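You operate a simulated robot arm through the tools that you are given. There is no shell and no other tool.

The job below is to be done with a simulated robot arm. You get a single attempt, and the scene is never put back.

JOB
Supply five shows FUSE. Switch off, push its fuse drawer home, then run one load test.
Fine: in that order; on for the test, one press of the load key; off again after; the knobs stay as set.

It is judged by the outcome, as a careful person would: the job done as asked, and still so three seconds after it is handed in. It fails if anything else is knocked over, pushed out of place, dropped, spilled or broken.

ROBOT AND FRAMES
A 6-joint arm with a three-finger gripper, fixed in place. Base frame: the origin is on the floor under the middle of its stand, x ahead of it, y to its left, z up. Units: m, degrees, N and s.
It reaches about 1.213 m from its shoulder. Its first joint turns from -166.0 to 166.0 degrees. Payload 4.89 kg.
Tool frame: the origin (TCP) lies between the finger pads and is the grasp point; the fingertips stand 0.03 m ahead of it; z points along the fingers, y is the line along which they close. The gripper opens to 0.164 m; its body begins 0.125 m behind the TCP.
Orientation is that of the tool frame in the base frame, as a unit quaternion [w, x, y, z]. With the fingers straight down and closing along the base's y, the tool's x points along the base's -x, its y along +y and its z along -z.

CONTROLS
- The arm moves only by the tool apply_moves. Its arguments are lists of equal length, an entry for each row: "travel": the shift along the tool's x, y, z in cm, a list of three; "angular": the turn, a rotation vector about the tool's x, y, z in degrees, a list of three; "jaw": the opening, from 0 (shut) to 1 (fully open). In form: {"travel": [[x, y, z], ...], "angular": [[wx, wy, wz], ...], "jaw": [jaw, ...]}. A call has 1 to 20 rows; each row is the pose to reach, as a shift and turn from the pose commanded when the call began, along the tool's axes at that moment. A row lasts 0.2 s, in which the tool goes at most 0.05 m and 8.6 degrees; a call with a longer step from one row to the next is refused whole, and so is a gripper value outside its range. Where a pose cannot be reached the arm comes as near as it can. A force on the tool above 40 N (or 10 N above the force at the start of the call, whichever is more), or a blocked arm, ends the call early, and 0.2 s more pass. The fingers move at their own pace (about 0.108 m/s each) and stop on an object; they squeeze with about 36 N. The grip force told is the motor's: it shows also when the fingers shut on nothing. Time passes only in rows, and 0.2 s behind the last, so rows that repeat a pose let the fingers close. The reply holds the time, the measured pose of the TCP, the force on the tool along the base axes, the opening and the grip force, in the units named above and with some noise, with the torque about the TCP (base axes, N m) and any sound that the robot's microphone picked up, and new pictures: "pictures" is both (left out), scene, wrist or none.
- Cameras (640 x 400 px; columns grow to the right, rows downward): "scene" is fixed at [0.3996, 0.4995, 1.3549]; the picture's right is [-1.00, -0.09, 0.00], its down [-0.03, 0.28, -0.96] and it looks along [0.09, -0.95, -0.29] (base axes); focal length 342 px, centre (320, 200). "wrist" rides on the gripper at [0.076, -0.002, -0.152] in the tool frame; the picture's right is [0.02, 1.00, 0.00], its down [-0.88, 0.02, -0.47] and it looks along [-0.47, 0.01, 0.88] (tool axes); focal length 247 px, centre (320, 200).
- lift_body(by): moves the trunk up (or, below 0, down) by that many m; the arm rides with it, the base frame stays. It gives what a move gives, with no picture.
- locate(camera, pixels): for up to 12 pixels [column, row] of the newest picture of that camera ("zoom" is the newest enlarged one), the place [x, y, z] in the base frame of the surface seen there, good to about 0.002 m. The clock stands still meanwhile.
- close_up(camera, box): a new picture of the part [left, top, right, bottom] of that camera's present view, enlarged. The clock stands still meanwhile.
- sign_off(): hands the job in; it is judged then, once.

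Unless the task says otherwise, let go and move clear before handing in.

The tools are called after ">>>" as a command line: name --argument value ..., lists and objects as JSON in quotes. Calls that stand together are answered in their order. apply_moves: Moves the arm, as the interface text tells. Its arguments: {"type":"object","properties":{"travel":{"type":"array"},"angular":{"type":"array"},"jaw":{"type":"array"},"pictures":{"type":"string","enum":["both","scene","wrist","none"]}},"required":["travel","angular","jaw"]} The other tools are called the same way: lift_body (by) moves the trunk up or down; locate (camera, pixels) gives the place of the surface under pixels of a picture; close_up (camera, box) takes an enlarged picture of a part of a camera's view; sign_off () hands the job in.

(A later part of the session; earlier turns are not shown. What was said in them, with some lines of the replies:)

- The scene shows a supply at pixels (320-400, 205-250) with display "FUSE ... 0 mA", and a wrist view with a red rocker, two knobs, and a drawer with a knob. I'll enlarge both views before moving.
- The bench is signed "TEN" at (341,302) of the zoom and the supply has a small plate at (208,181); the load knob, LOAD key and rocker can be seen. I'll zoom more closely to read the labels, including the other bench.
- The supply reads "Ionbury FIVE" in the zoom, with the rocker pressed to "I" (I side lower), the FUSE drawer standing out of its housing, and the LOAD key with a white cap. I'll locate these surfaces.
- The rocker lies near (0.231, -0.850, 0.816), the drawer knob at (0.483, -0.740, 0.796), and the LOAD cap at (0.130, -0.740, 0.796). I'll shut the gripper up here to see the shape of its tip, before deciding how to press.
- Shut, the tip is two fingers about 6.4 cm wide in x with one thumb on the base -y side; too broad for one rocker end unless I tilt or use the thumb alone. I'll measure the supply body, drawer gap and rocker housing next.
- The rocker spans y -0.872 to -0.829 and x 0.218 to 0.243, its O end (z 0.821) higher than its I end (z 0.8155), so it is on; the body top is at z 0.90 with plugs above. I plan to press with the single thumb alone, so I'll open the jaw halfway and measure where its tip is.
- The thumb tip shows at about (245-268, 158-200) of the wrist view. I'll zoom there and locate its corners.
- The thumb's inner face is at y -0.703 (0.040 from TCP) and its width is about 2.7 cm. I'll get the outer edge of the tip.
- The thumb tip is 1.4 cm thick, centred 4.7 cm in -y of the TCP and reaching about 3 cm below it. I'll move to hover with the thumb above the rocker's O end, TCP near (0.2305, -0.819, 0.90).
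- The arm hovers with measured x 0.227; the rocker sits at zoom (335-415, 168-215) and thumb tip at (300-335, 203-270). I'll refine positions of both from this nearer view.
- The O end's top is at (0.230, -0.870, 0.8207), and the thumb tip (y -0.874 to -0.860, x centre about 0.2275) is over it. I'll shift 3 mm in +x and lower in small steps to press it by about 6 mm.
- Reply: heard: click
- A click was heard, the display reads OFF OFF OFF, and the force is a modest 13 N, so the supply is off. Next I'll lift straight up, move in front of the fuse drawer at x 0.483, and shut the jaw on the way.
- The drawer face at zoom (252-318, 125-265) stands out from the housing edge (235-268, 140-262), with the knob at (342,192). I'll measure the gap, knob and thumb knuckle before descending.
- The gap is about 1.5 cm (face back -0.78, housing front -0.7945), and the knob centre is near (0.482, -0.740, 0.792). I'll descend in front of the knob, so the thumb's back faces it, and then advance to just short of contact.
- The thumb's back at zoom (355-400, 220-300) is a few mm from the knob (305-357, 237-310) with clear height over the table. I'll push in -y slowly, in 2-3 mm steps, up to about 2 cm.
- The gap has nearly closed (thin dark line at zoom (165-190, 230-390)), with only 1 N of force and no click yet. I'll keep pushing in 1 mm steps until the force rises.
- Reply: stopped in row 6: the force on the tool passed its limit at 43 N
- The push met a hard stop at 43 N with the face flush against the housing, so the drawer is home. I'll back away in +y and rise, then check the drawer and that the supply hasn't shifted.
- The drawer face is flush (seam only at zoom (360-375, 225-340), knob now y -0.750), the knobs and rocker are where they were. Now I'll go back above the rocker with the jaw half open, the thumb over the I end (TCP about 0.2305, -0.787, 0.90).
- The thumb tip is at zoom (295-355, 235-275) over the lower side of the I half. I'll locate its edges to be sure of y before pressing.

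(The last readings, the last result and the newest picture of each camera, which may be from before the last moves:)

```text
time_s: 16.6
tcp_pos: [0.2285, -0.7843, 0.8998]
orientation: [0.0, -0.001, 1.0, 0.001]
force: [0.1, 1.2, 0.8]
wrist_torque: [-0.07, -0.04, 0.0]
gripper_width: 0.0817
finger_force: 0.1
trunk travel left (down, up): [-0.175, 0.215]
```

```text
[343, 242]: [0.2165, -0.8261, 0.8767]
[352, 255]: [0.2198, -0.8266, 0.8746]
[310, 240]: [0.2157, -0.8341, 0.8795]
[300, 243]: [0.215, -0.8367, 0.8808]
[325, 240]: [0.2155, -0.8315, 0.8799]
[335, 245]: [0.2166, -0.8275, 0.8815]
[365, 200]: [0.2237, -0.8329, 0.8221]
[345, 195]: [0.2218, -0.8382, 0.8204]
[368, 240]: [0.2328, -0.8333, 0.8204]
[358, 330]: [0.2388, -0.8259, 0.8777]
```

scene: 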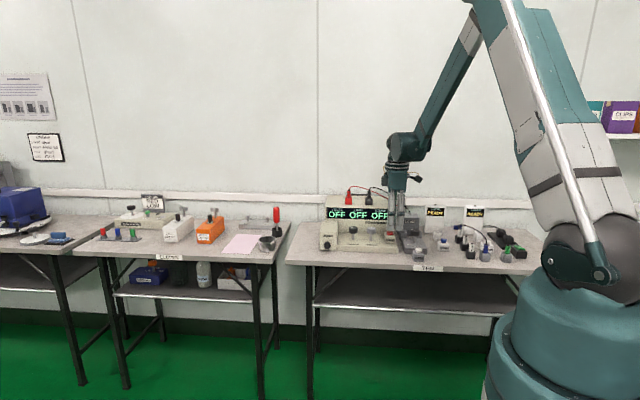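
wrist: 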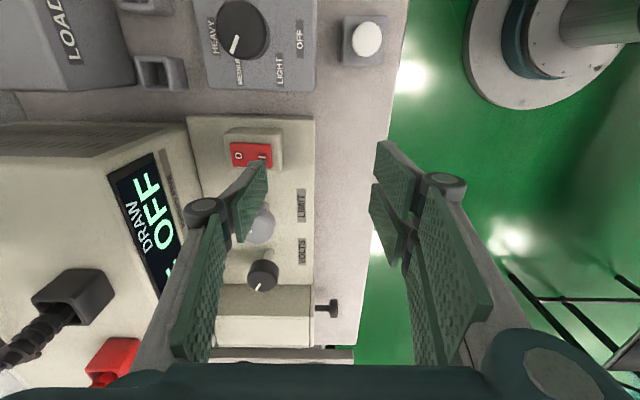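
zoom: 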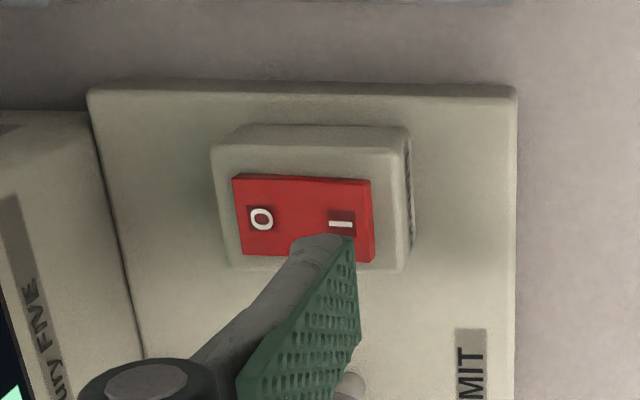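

The thumb spans y -0.838 to -0.826; the I end's crest is at y -0.833, z 0.822. I'll shift 2.5 mm in -y and 2 mm in +x, then press down the I end slowly.

>>> apply_moves --travel '[[-0.2, -0.25, 2.0], [-0.2, -0.25, 4.0], [-0.2, -0.25, 4.7], [-0.2, -0.25, 5.0], [-0.2, -0.25, 5.2], [-0.2, -0.25, 5.4], [-0.2, -0.25, 5.6], [-0.2, -0.25, 5.7]]' --angular '[[0, 0, 0], [0, 0, 0], [0, 0, 0], [0, 0, 0], [0, 0, 0], [0, 0, 0], [0, 0, 0], [0, 0, 0]]' --jaw '[0.5, 0.5, 0.5, 0.5, 0.5, 0.5, 0.5, 0.5]'

>>> close_up --camera "scene" --box '[315, 180, 435, 255]'

```text
time_s: 18.4
tcp_pos: [0.2308, -0.7868, 0.843]
orientation: [0.001, 0.0, 1.0, 0.002]
force: [-0.6, -2.5, 14.7]
wrist_torque: [-0.86, -0.03, 0.0]
gripper_width: 0.0849
finger_force: 2.9
trunk travel left (down, up): [-0.175, 0.215]
heard: click
```

scene: 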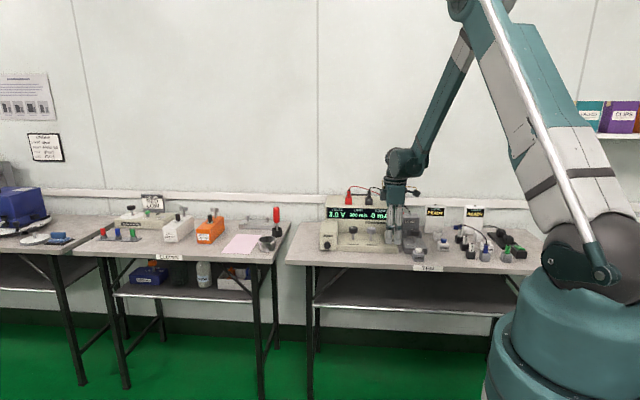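
wrist: 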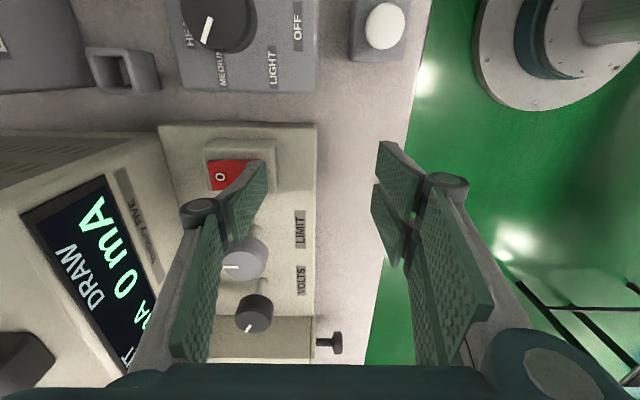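

```text
5.33 times, centred on (375, 218) of scene
```

zoom: 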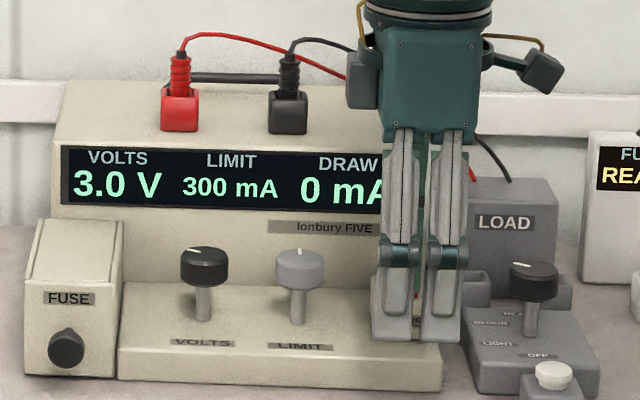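

A click was heard and the display now reads 3.0 V, 300 mA, 0 mA: on, with the fuse made. Next I'll lift clear and hover with the thumb over the LOAD cap near (0.130, -0.740, 0.797).

>>> apply_moves --travel '[[0, 0, -2], [0, 0, -5], [0, 0, -7], [2.5, 2.3, -7], [5, 4.6, -7], [7.5, 6.9, -7], [10.1, 9.2, -7], [10.1, 9.2, -5.7]]' --angular '[[0, 0, 0], [0, 0, 0], [0, 0, 0], [0, 0, 0], [0, 0, 0], [0, 0, 0], [0, 0, 0], [0, 0, 0]]' --jaw '[0.5, 0.5, 0.5, 0.5, 0.5, 0.5, 0.5, 0.5]'

>>> close_up --camera "wrist" --box '[160, 90, 352, 210]'

>>> locate --camera "wrist" --pixels '[[262, 162], [250, 165], [256, 160], [240, 150], [250, 145], [230, 150]]'

>>> close_up --camera "scene" --box '[315, 180, 475, 280]'

```text
time_s: 20.2
tcp_pos: [0.1295, -0.6926, 0.9007]
orientation: [0.001, 0.0, 1.0, 0.001]
force: [1.0, -0.4, 0.6]
wrist_torque: [-0.13, 0.02, 0.01]
gripper_width: 0.0819
finger_force: 0.1
trunk travel left (down, up): [-0.175, 0.215]
```

scene: 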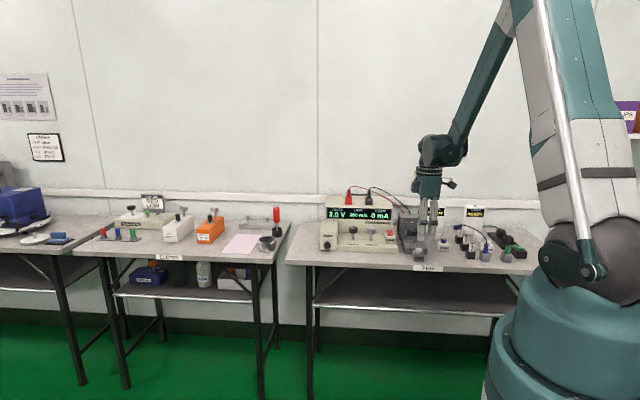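
wrist: 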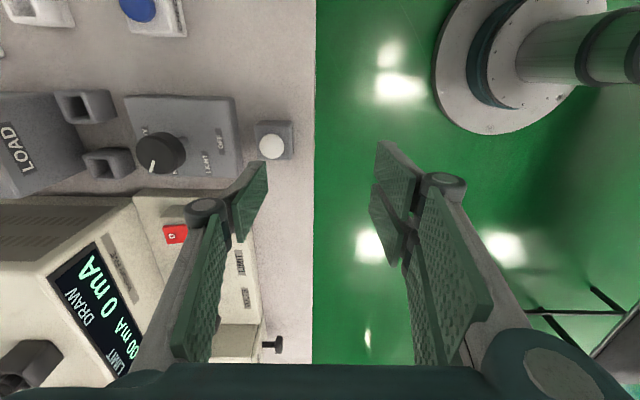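

```text
3.33 times, centred on (256, 150) of wrist
```

zoom: 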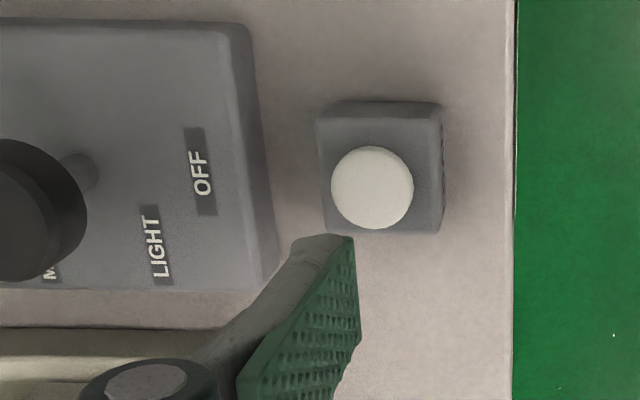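

```text
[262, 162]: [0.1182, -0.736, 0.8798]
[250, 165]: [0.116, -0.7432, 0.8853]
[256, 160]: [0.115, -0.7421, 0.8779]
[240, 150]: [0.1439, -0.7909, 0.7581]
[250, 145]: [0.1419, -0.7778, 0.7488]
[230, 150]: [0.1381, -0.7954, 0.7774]
```

```text
4.00 times, centred on (395, 230) of scene
```

zoom: 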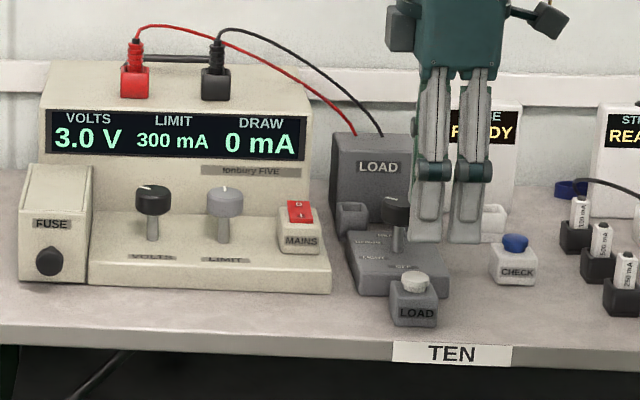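

The supply shows 3.0 V and draw 0 mA, with the thumb tip at wrist (250-266, 160-172) near the white cap at (272,146). I'll pin the cap's edges before the press.

>>> locate --camera "wrist" --pixels '[[271.6, 146], [261, 146], [282, 146], [271.6, 136], [271.6, 157], [290, 130], [290, 155], [258, 130], [265, 185], [252, 162], [265, 163]]'

```text
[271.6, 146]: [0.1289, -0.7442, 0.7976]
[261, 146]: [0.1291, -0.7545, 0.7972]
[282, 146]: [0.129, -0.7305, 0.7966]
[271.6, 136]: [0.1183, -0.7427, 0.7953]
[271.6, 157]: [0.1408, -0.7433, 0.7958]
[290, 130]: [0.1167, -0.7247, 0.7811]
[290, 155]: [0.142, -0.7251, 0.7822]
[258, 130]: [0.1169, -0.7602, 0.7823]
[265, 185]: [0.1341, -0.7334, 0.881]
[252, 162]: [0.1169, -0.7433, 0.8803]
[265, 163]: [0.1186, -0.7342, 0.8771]
```

The cap's centre is (0.129, -0.743) with its top at z 0.797 and its housing at z 0.782. I'll shift 3 mm in -y and lower monotonically about 5 mm into the cap for a single press, and look at the display.

>>> apply_moves --travel '[[0, -0.3, 3.5], [0, -0.3, 6.5], [0, -0.3, 7.2], [0, -0.3, 7.4], [0, -0.3, 7.6], [0, -0.3, 7.75], [0, -0.3, 7.9]]' --angular '[[0, 0, 0], [0, 0, 0], [0, 0, 0], [0, 0, 0], [0, 0, 0], [0, 0, 0], [0, 0, 0]]' --jaw '[0.5, 0.5, 0.5, 0.5, 0.5, 0.5, 0.5]'

>>> close_up --camera "scene" --box '[315, 180, 475, 280]'

>>> close_up --camera "wrist" --box '[160, 90, 352, 210]'

```text
time_s: 21.8
tcp_pos: [0.13, -0.6968, 0.8198]
orientation: [0.0, 0.0, 1.0, 0.002]
force: [0.9, -0.2, 1.8]
wrist_torque: [-0.07, 0.03, 0.02]
gripper_width: 0.082
finger_force: 0.5
trunk travel left (down, up): [-0.175, 0.215]
heard: click
```

scene: 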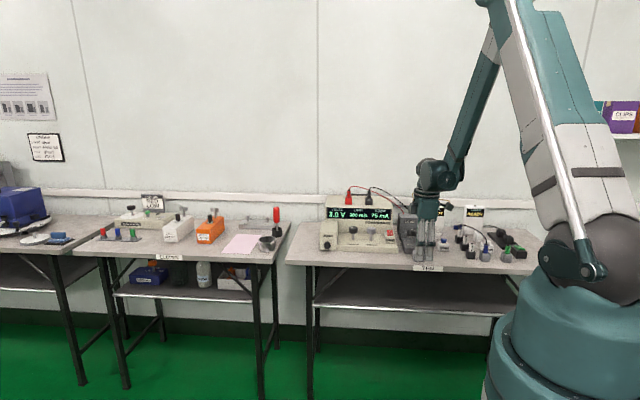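
wrist: 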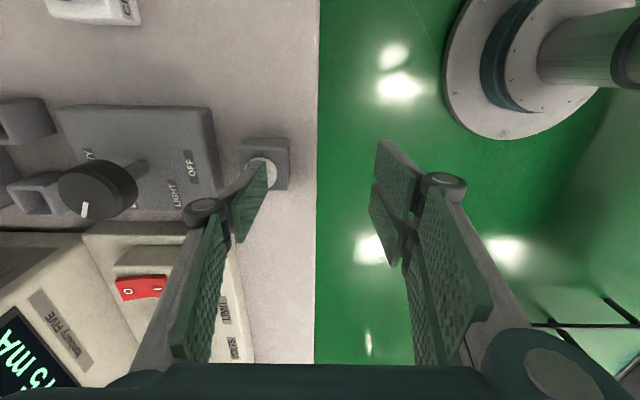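

```text
4.00 times, centred on (395, 230) of scene
```

zoom: 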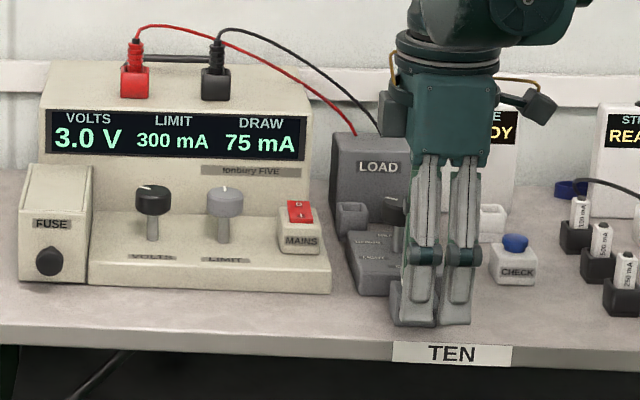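

```text
3.33 times, centred on (256, 150) of wrist
```

zoom: 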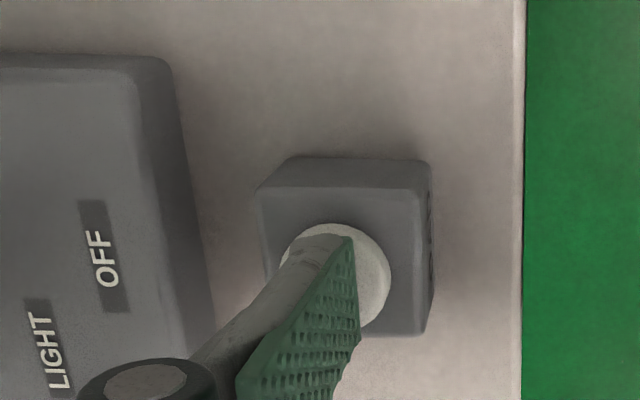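

A click was heard and the draw reads 75 mA with only 1.8 N on the tool: the load test is running. I'll hold the key about a second, 1 mm deeper so that it can't chatter, and see how the display behaves.

>>> apply_moves --travel '[[0, 0, 0.1], [0, 0, 0.1], [0, 0, 0.1], [0, 0, 0.1]]' --angular '[[0, 0, 0], [0, 0, 0], [0, 0, 0], [0, 0, 0]]' --jaw '[0.5, 0.5, 0.5, 0.5]' --pictures "scene"

>>> close_up --camera "scene" --box '[315, 180, 475, 280]'

```text
time_s: 22.8
tcp_pos: [0.1307, -0.6983, 0.82]
orientation: [-0.001, -0.001, 1.0, 0.002]
force: [0.3, -0.1, 2.8]
wrist_torque: [-0.07, -0.02, -0.01]
gripper_width: 0.0821
finger_force: 0.0
trunk travel left (down, up): [-0.175, 0.215]
```

scene: 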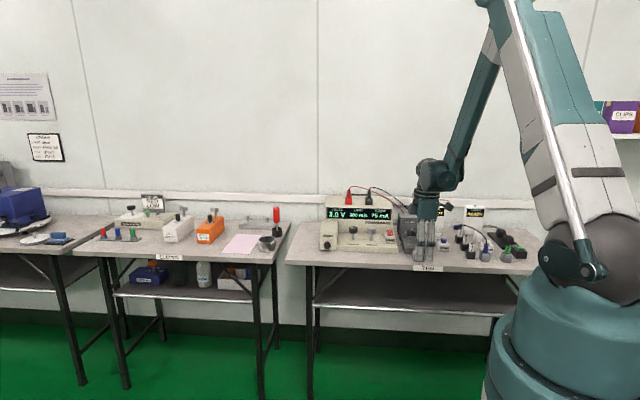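

```text
4.00 times, centred on (395, 230) of scene
```

zoom: 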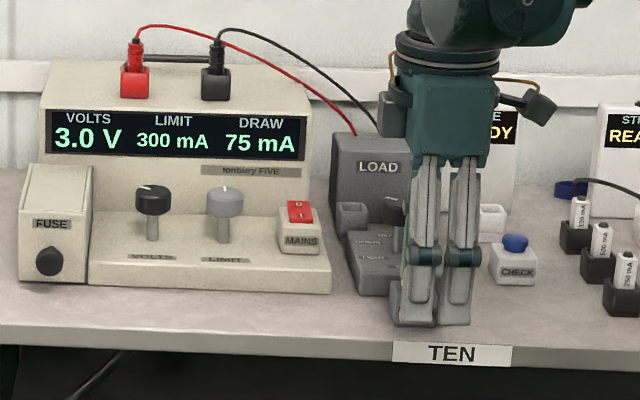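

The draw is steady at 75 mA with 2.8 N on the key. I'll release by lifting straight up 8 cm and look at the display and key.

>>> apply_moves --travel '[[0, 0, -2], [0, 0, -5], [0, 0, -8], [0, 0, -9]]' --angular '[[0, 0, 0], [0, 0, 0], [0, 0, 0], [0, 0, 0]]' --jaw '[0.5, 0.5, 0.5, 0.5]'

>>> close_up --camera "scene" --box '[315, 180, 475, 280]'

```text
time_s: 23.8
tcp_pos: [0.1295, -0.6977, 0.9107]
orientation: [0.0, 0.0, 1.0, 0.001]
force: [-0.7, 0.5, 0.7]
wrist_torque: [-0.05, 0.0, 0.03]
gripper_width: 0.082
finger_force: 0.0
trunk travel left (down, up): [-0.175, 0.215]
```

scene: 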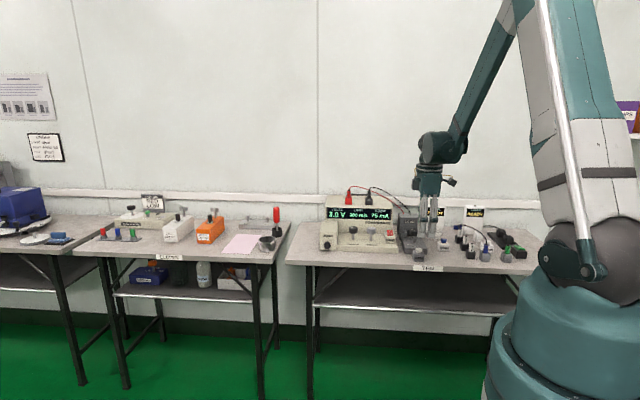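
wrist: 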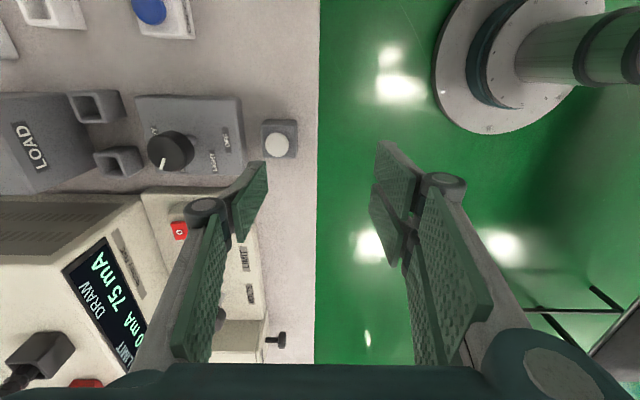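

```text
4.00 times, centred on (395, 230) of scene
```

zoom: 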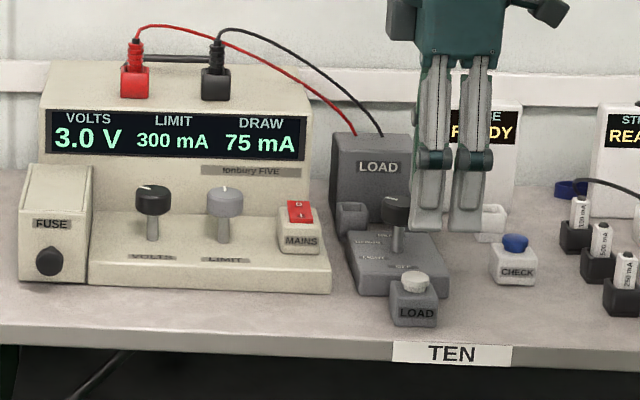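

The draw stays at 75 mA after the key is released, so the test seems timed or the key latched. I'll check the cap's height, and wait with the arm still to see whether the test ends.

>>> locate --camera "wrist" --pixels '[[277, 145], [270, 145], [285, 145], [292, 135]]'

>>> apply_moves --travel '[[0, 0, 0], [0, 0, 0], [0, 0, 0], [0, 0, 0], [0, 0, 0], [0, 0, 0], [0, 0, 0], [0, 0, 0], [0, 0, 0], [0, 0, 0]]' --angular '[[0, 0, 0], [0, 0, 0], [0, 0, 0], [0, 0, 0], [0, 0, 0], [0, 0, 0], [0, 0, 0], [0, 0, 0], [0, 0, 0], [0, 0, 0]]' --jaw '[0.5, 0.5, 0.5, 0.5, 0.5, 0.5, 0.5, 0.5, 0.5, 0.5]'

>>> close_up --camera "scene" --box '[315, 180, 475, 280]'

```text
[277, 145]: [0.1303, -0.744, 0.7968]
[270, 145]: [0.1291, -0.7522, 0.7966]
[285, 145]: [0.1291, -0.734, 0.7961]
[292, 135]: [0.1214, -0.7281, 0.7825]
```

```text
time_s: 26.0
tcp_pos: [0.1294, -0.6979, 0.9099]
orientation: [0.0, 0.0, 1.0, 0.001]
force: [-0.5, -0.1, -0.3]
wrist_torque: [0.02, -0.01, 0.02]
gripper_width: 0.0818
finger_force: 0.1
trunk travel left (down, up): [-0.175, 0.215]
```

scene: 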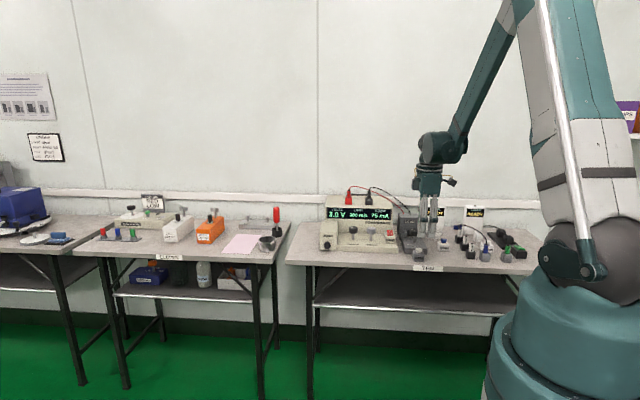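
wrist: 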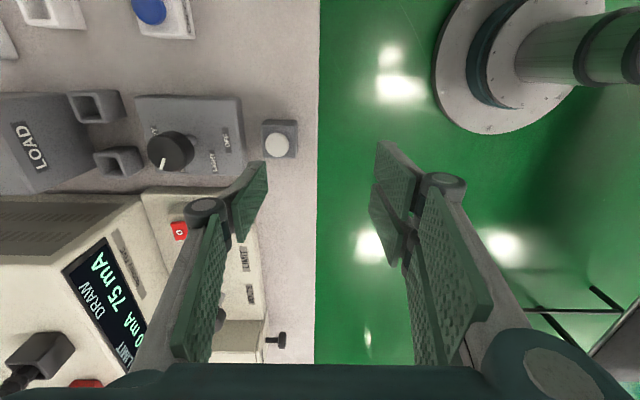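

```text
4.00 times, centred on (395, 230) of scene
```

zoom: 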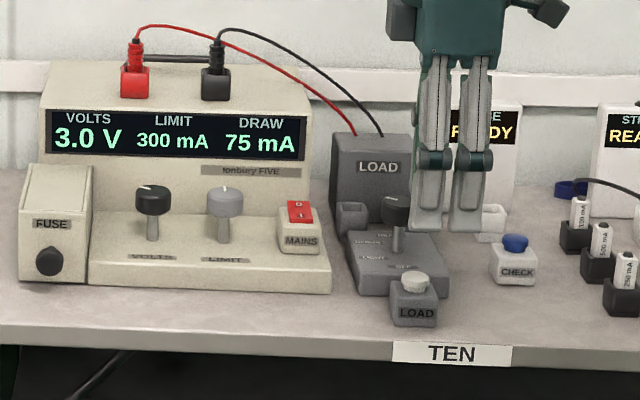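

The key has sprung back (cap z 0.797) and the draw stays at 75 mA after 3 s, so that reading is the held result of one test. I'll move to hover over the rocker's O end, which gives the test more time too.

>>> apply_moves --travel '[[-2.0, -2.4, 0], [-4.0, -4.8, 0], [-6.0, -7.2, 0], [-8.0, -9.6, 0], [-10.1, -12.1, 0], [-10.1, -12.1, 0.8], [-10.1, -12.1, 0.8], [-10.1, -12.1, 0.8], [-10.1, -12.1, 0.8]]' --angular '[[0, 0, 0], [0, 0, 0], [0, 0, 0], [0, 0, 0], [0, 0, 0], [0, 0, 0], [0, 0, 0], [0, 0, 0], [0, 0, 0]]' --jaw '[0.5, 0.5, 0.5, 0.5, 0.5, 0.5, 0.5, 0.5, 0.5]'

>>> close_up --camera "wrist" --box '[160, 90, 352, 210]'

>>> locate --camera "zoom" --pixels '[[343, 242], [352, 255], [310, 240], [300, 243], [325, 240]]'

>>> close_up --camera "scene" --box '[315, 180, 475, 280]'

```text
time_s: 28.0
tcp_pos: [0.2317, -0.8183, 0.9021]
orientation: [0.0, -0.001, 1.0, 0.001]
force: [0.3, -0.2, -0.6]
wrist_torque: [0.0, -0.03, -0.02]
gripper_width: 0.0821
finger_force: 0.0
trunk travel left (down, up): [-0.175, 0.215]
```

scene: 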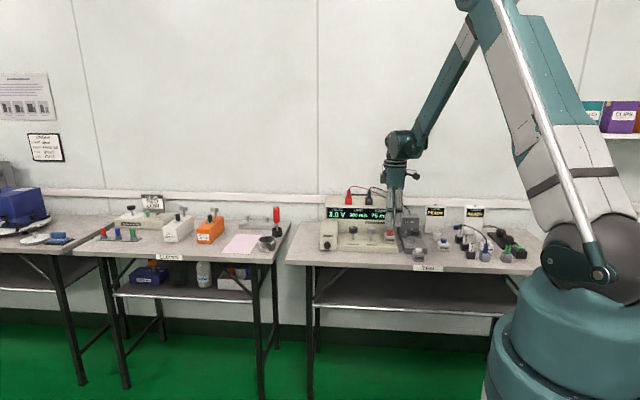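
wrist: 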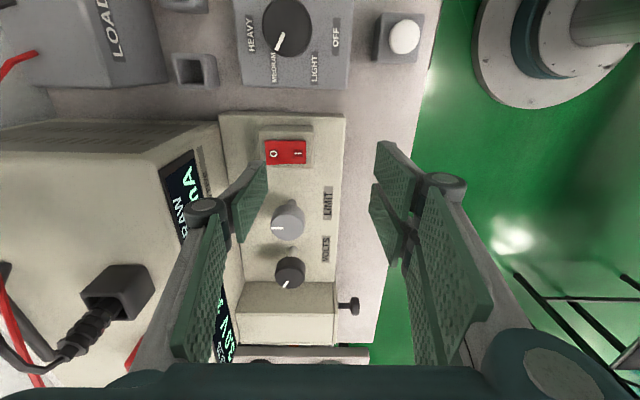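

```text
3.33 times, centred on (256, 150) of wrist
```

zoom: 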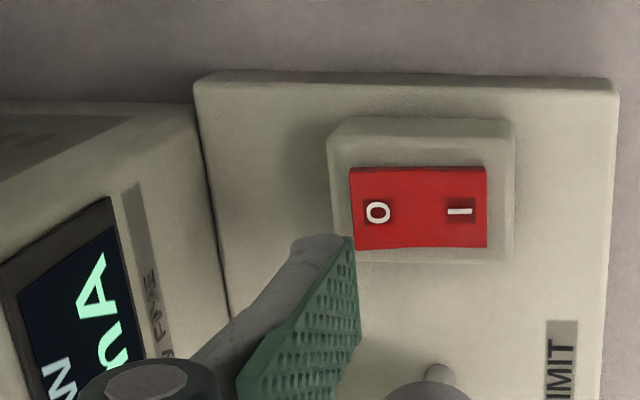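

```text
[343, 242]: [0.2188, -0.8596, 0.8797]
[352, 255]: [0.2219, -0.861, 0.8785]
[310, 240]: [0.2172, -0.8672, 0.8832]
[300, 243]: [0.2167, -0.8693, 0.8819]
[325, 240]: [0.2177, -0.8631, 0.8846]
```

```text
4.00 times, centred on (395, 230) of scene
```

zoom: 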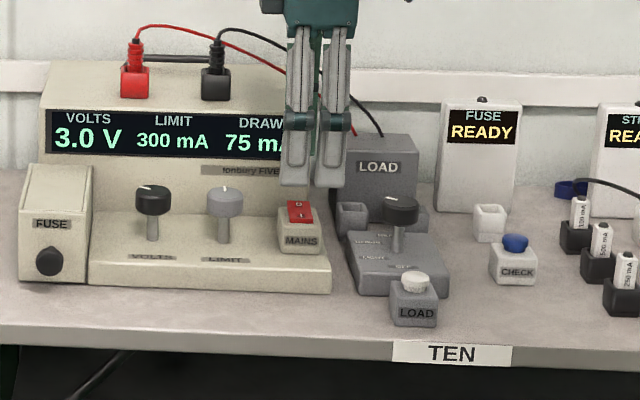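

Everything is placed as for the first press: thumb at y -0.860 to -0.873 above the O end, display still 3.0 V / 75 mA. Now I'll press O to switch off.

>>> apply_moves --travel '[[0, -0.1, 2.0], [0, -0.1, 4.0], [0, -0.1, 4.9], [0, -0.1, 5.2], [0, -0.1, 5.4], [0, -0.1, 5.6], [0, -0.1, 5.8], [0, -0.1, 5.9]]' --angular '[[0, 0, 0], [0, 0, 0], [0, 0, 0], [0, 0, 0], [0, 0, 0], [0, 0, 0], [0, 0, 0], [0, 0, 0]]' --jaw '[0.5, 0.5, 0.5, 0.5, 0.5, 0.5, 0.5, 0.5]'

>>> close_up --camera "scene" --box '[315, 180, 475, 280]'

```text
time_s: 29.8
tcp_pos: [0.2316, -0.8201, 0.8431]
orientation: [0.0, -0.001, 1.0, 0.001]
force: [-1.4, -6.4, 19.7]
wrist_torque: [-1.07, 0.0, 0.06]
gripper_width: 0.088
finger_force: 6.5
trunk travel left (down, up): [-0.175, 0.215]
heard: click
```

scene: 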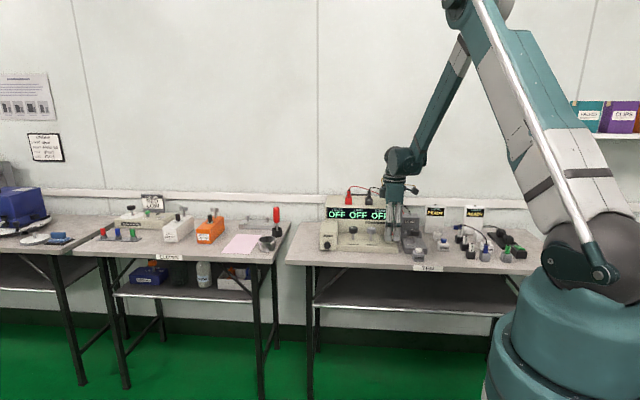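
wrist: 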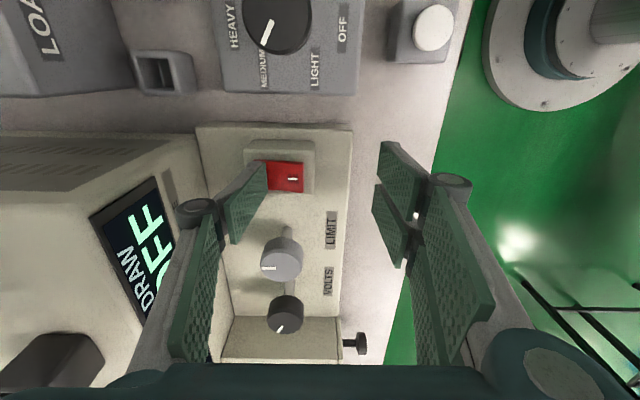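

```text
4.00 times, centred on (395, 230) of scene
```

zoom: 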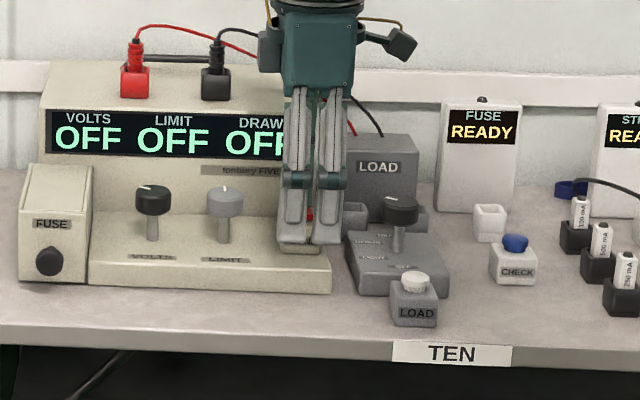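

A click was heard and the display reads OFF again. I'll lift straight up and withdraw to the starting height, then check everything once more.

>>> apply_moves --travel '[[0, 0, -2], [0, 0, -5], [0, 0, -9], [0, 2, -13], [0, 5, -16.5], [0, 8, -20], [0, 11, -23.5], [0, 14, -27], [0, 15.6, -29], [0, 15.6, -29]]' --angular '[[0, 0, 0], [0, 0, 0], [0, 0, 0], [0, 0, 0], [0, 0, 0], [0, 0, 0], [0, 0, 0], [0, 0, 0], [0, 0, 0], [0, 0, 0]]' --jaw '[0.5, 0.5, 0.5, 0.5, 0.5, 0.5, 0.5, 0.5, 0.5, 0.5]'

>>> close_up --camera "scene" --box '[315, 195, 435, 270]'

>>> locate --camera "zoom" --pixels '[[399, 193], [401, 210], [66, 272], [36, 230], [106, 235], [554, 292], [528, 200], [204, 185], [300, 185]]'

>>> close_up --camera "wrist" --box '[10, 0, 310, 280]'

```text
time_s: 32.0
tcp_pos: [0.2315, -0.6638, 1.1317]
orientation: [-0.001, 0.0, 1.0, 0.001]
force: [0.3, -0.1, 0.3]
wrist_torque: [-0.12, -0.03, -0.02]
gripper_width: 0.082
finger_force: 0.1
trunk travel left (down, up): [-0.175, 0.215]
```

scene: 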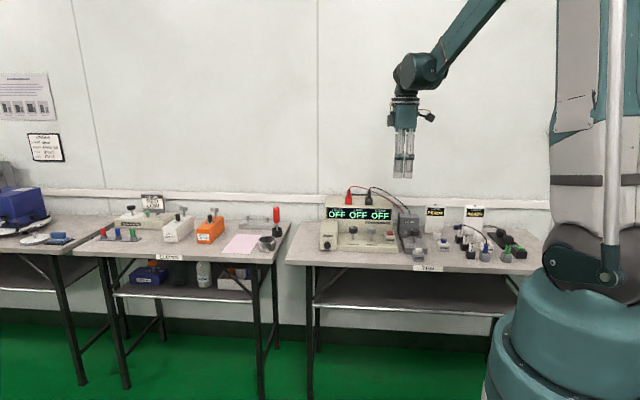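
wrist: 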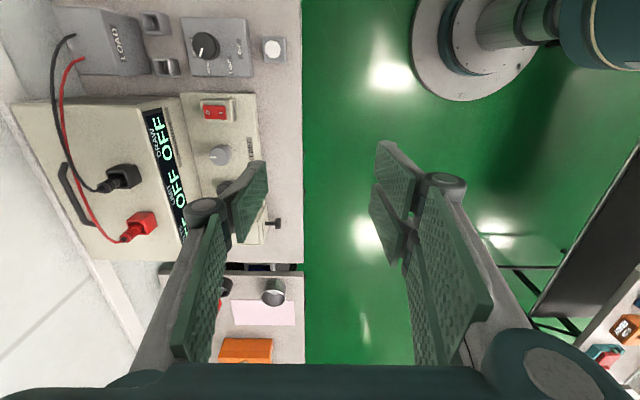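

```text
5.33 times, centred on (375, 232) of scene
```

zoom: 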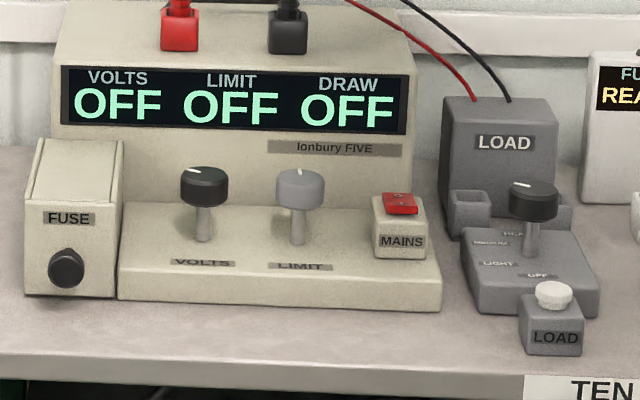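

```text
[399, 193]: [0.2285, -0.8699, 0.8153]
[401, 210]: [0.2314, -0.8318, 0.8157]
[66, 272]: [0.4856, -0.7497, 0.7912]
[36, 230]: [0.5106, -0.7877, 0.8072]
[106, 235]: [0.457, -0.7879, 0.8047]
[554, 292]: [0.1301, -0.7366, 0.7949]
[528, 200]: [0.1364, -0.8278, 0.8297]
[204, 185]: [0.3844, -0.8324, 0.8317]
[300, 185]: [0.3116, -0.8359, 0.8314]
```

```text
1.43 times, centred on (160, 140) of wrist
```

zoom: 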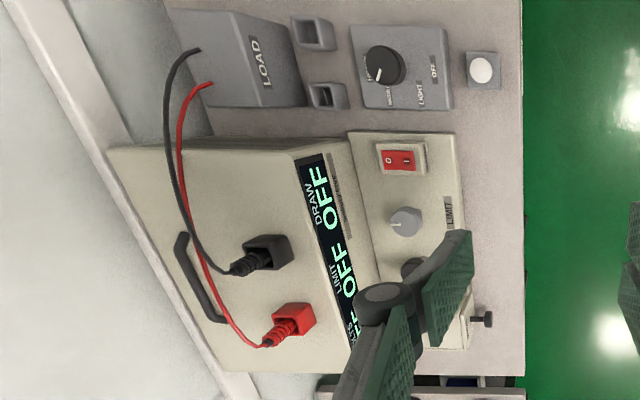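

The display reads OFF OFF OFF, the drawer face is flush (y -0.788), the knobs point as before, and the rocker is down on the O side. The arm is clear of everything, so I'll hand in.

>>> sign_off

```text
The job is handed in.
```

The job is done and handed in: supply five (Ionbury FIVE) is off, its fuse drawer is home, and it passed through one load test.

1. **Off:** I pressed the O side of the mains rocker. It clicked and the display went to OFF.
2. **Drawer:** I pushed the fuse drawer in until it met a hard stop at about 43 N. It made no click, but its face now sits flush with the housing.
3. **On:** I pressed the I side. The display read 3.0 V, 300 mA limit and 0 mA draw, with FUSE gone.
4. **Load test:** I pressed the load key once, with one click. The draw read 75 mA and stayed there after the key sprang back, until I switched off about six seconds later.
5. **Off again:** I pressed the O side. It clicked and the display went back to OFF.

The knobs point where they did at the start, and the supply has not shifted. The arm is back up, clear of the bench.
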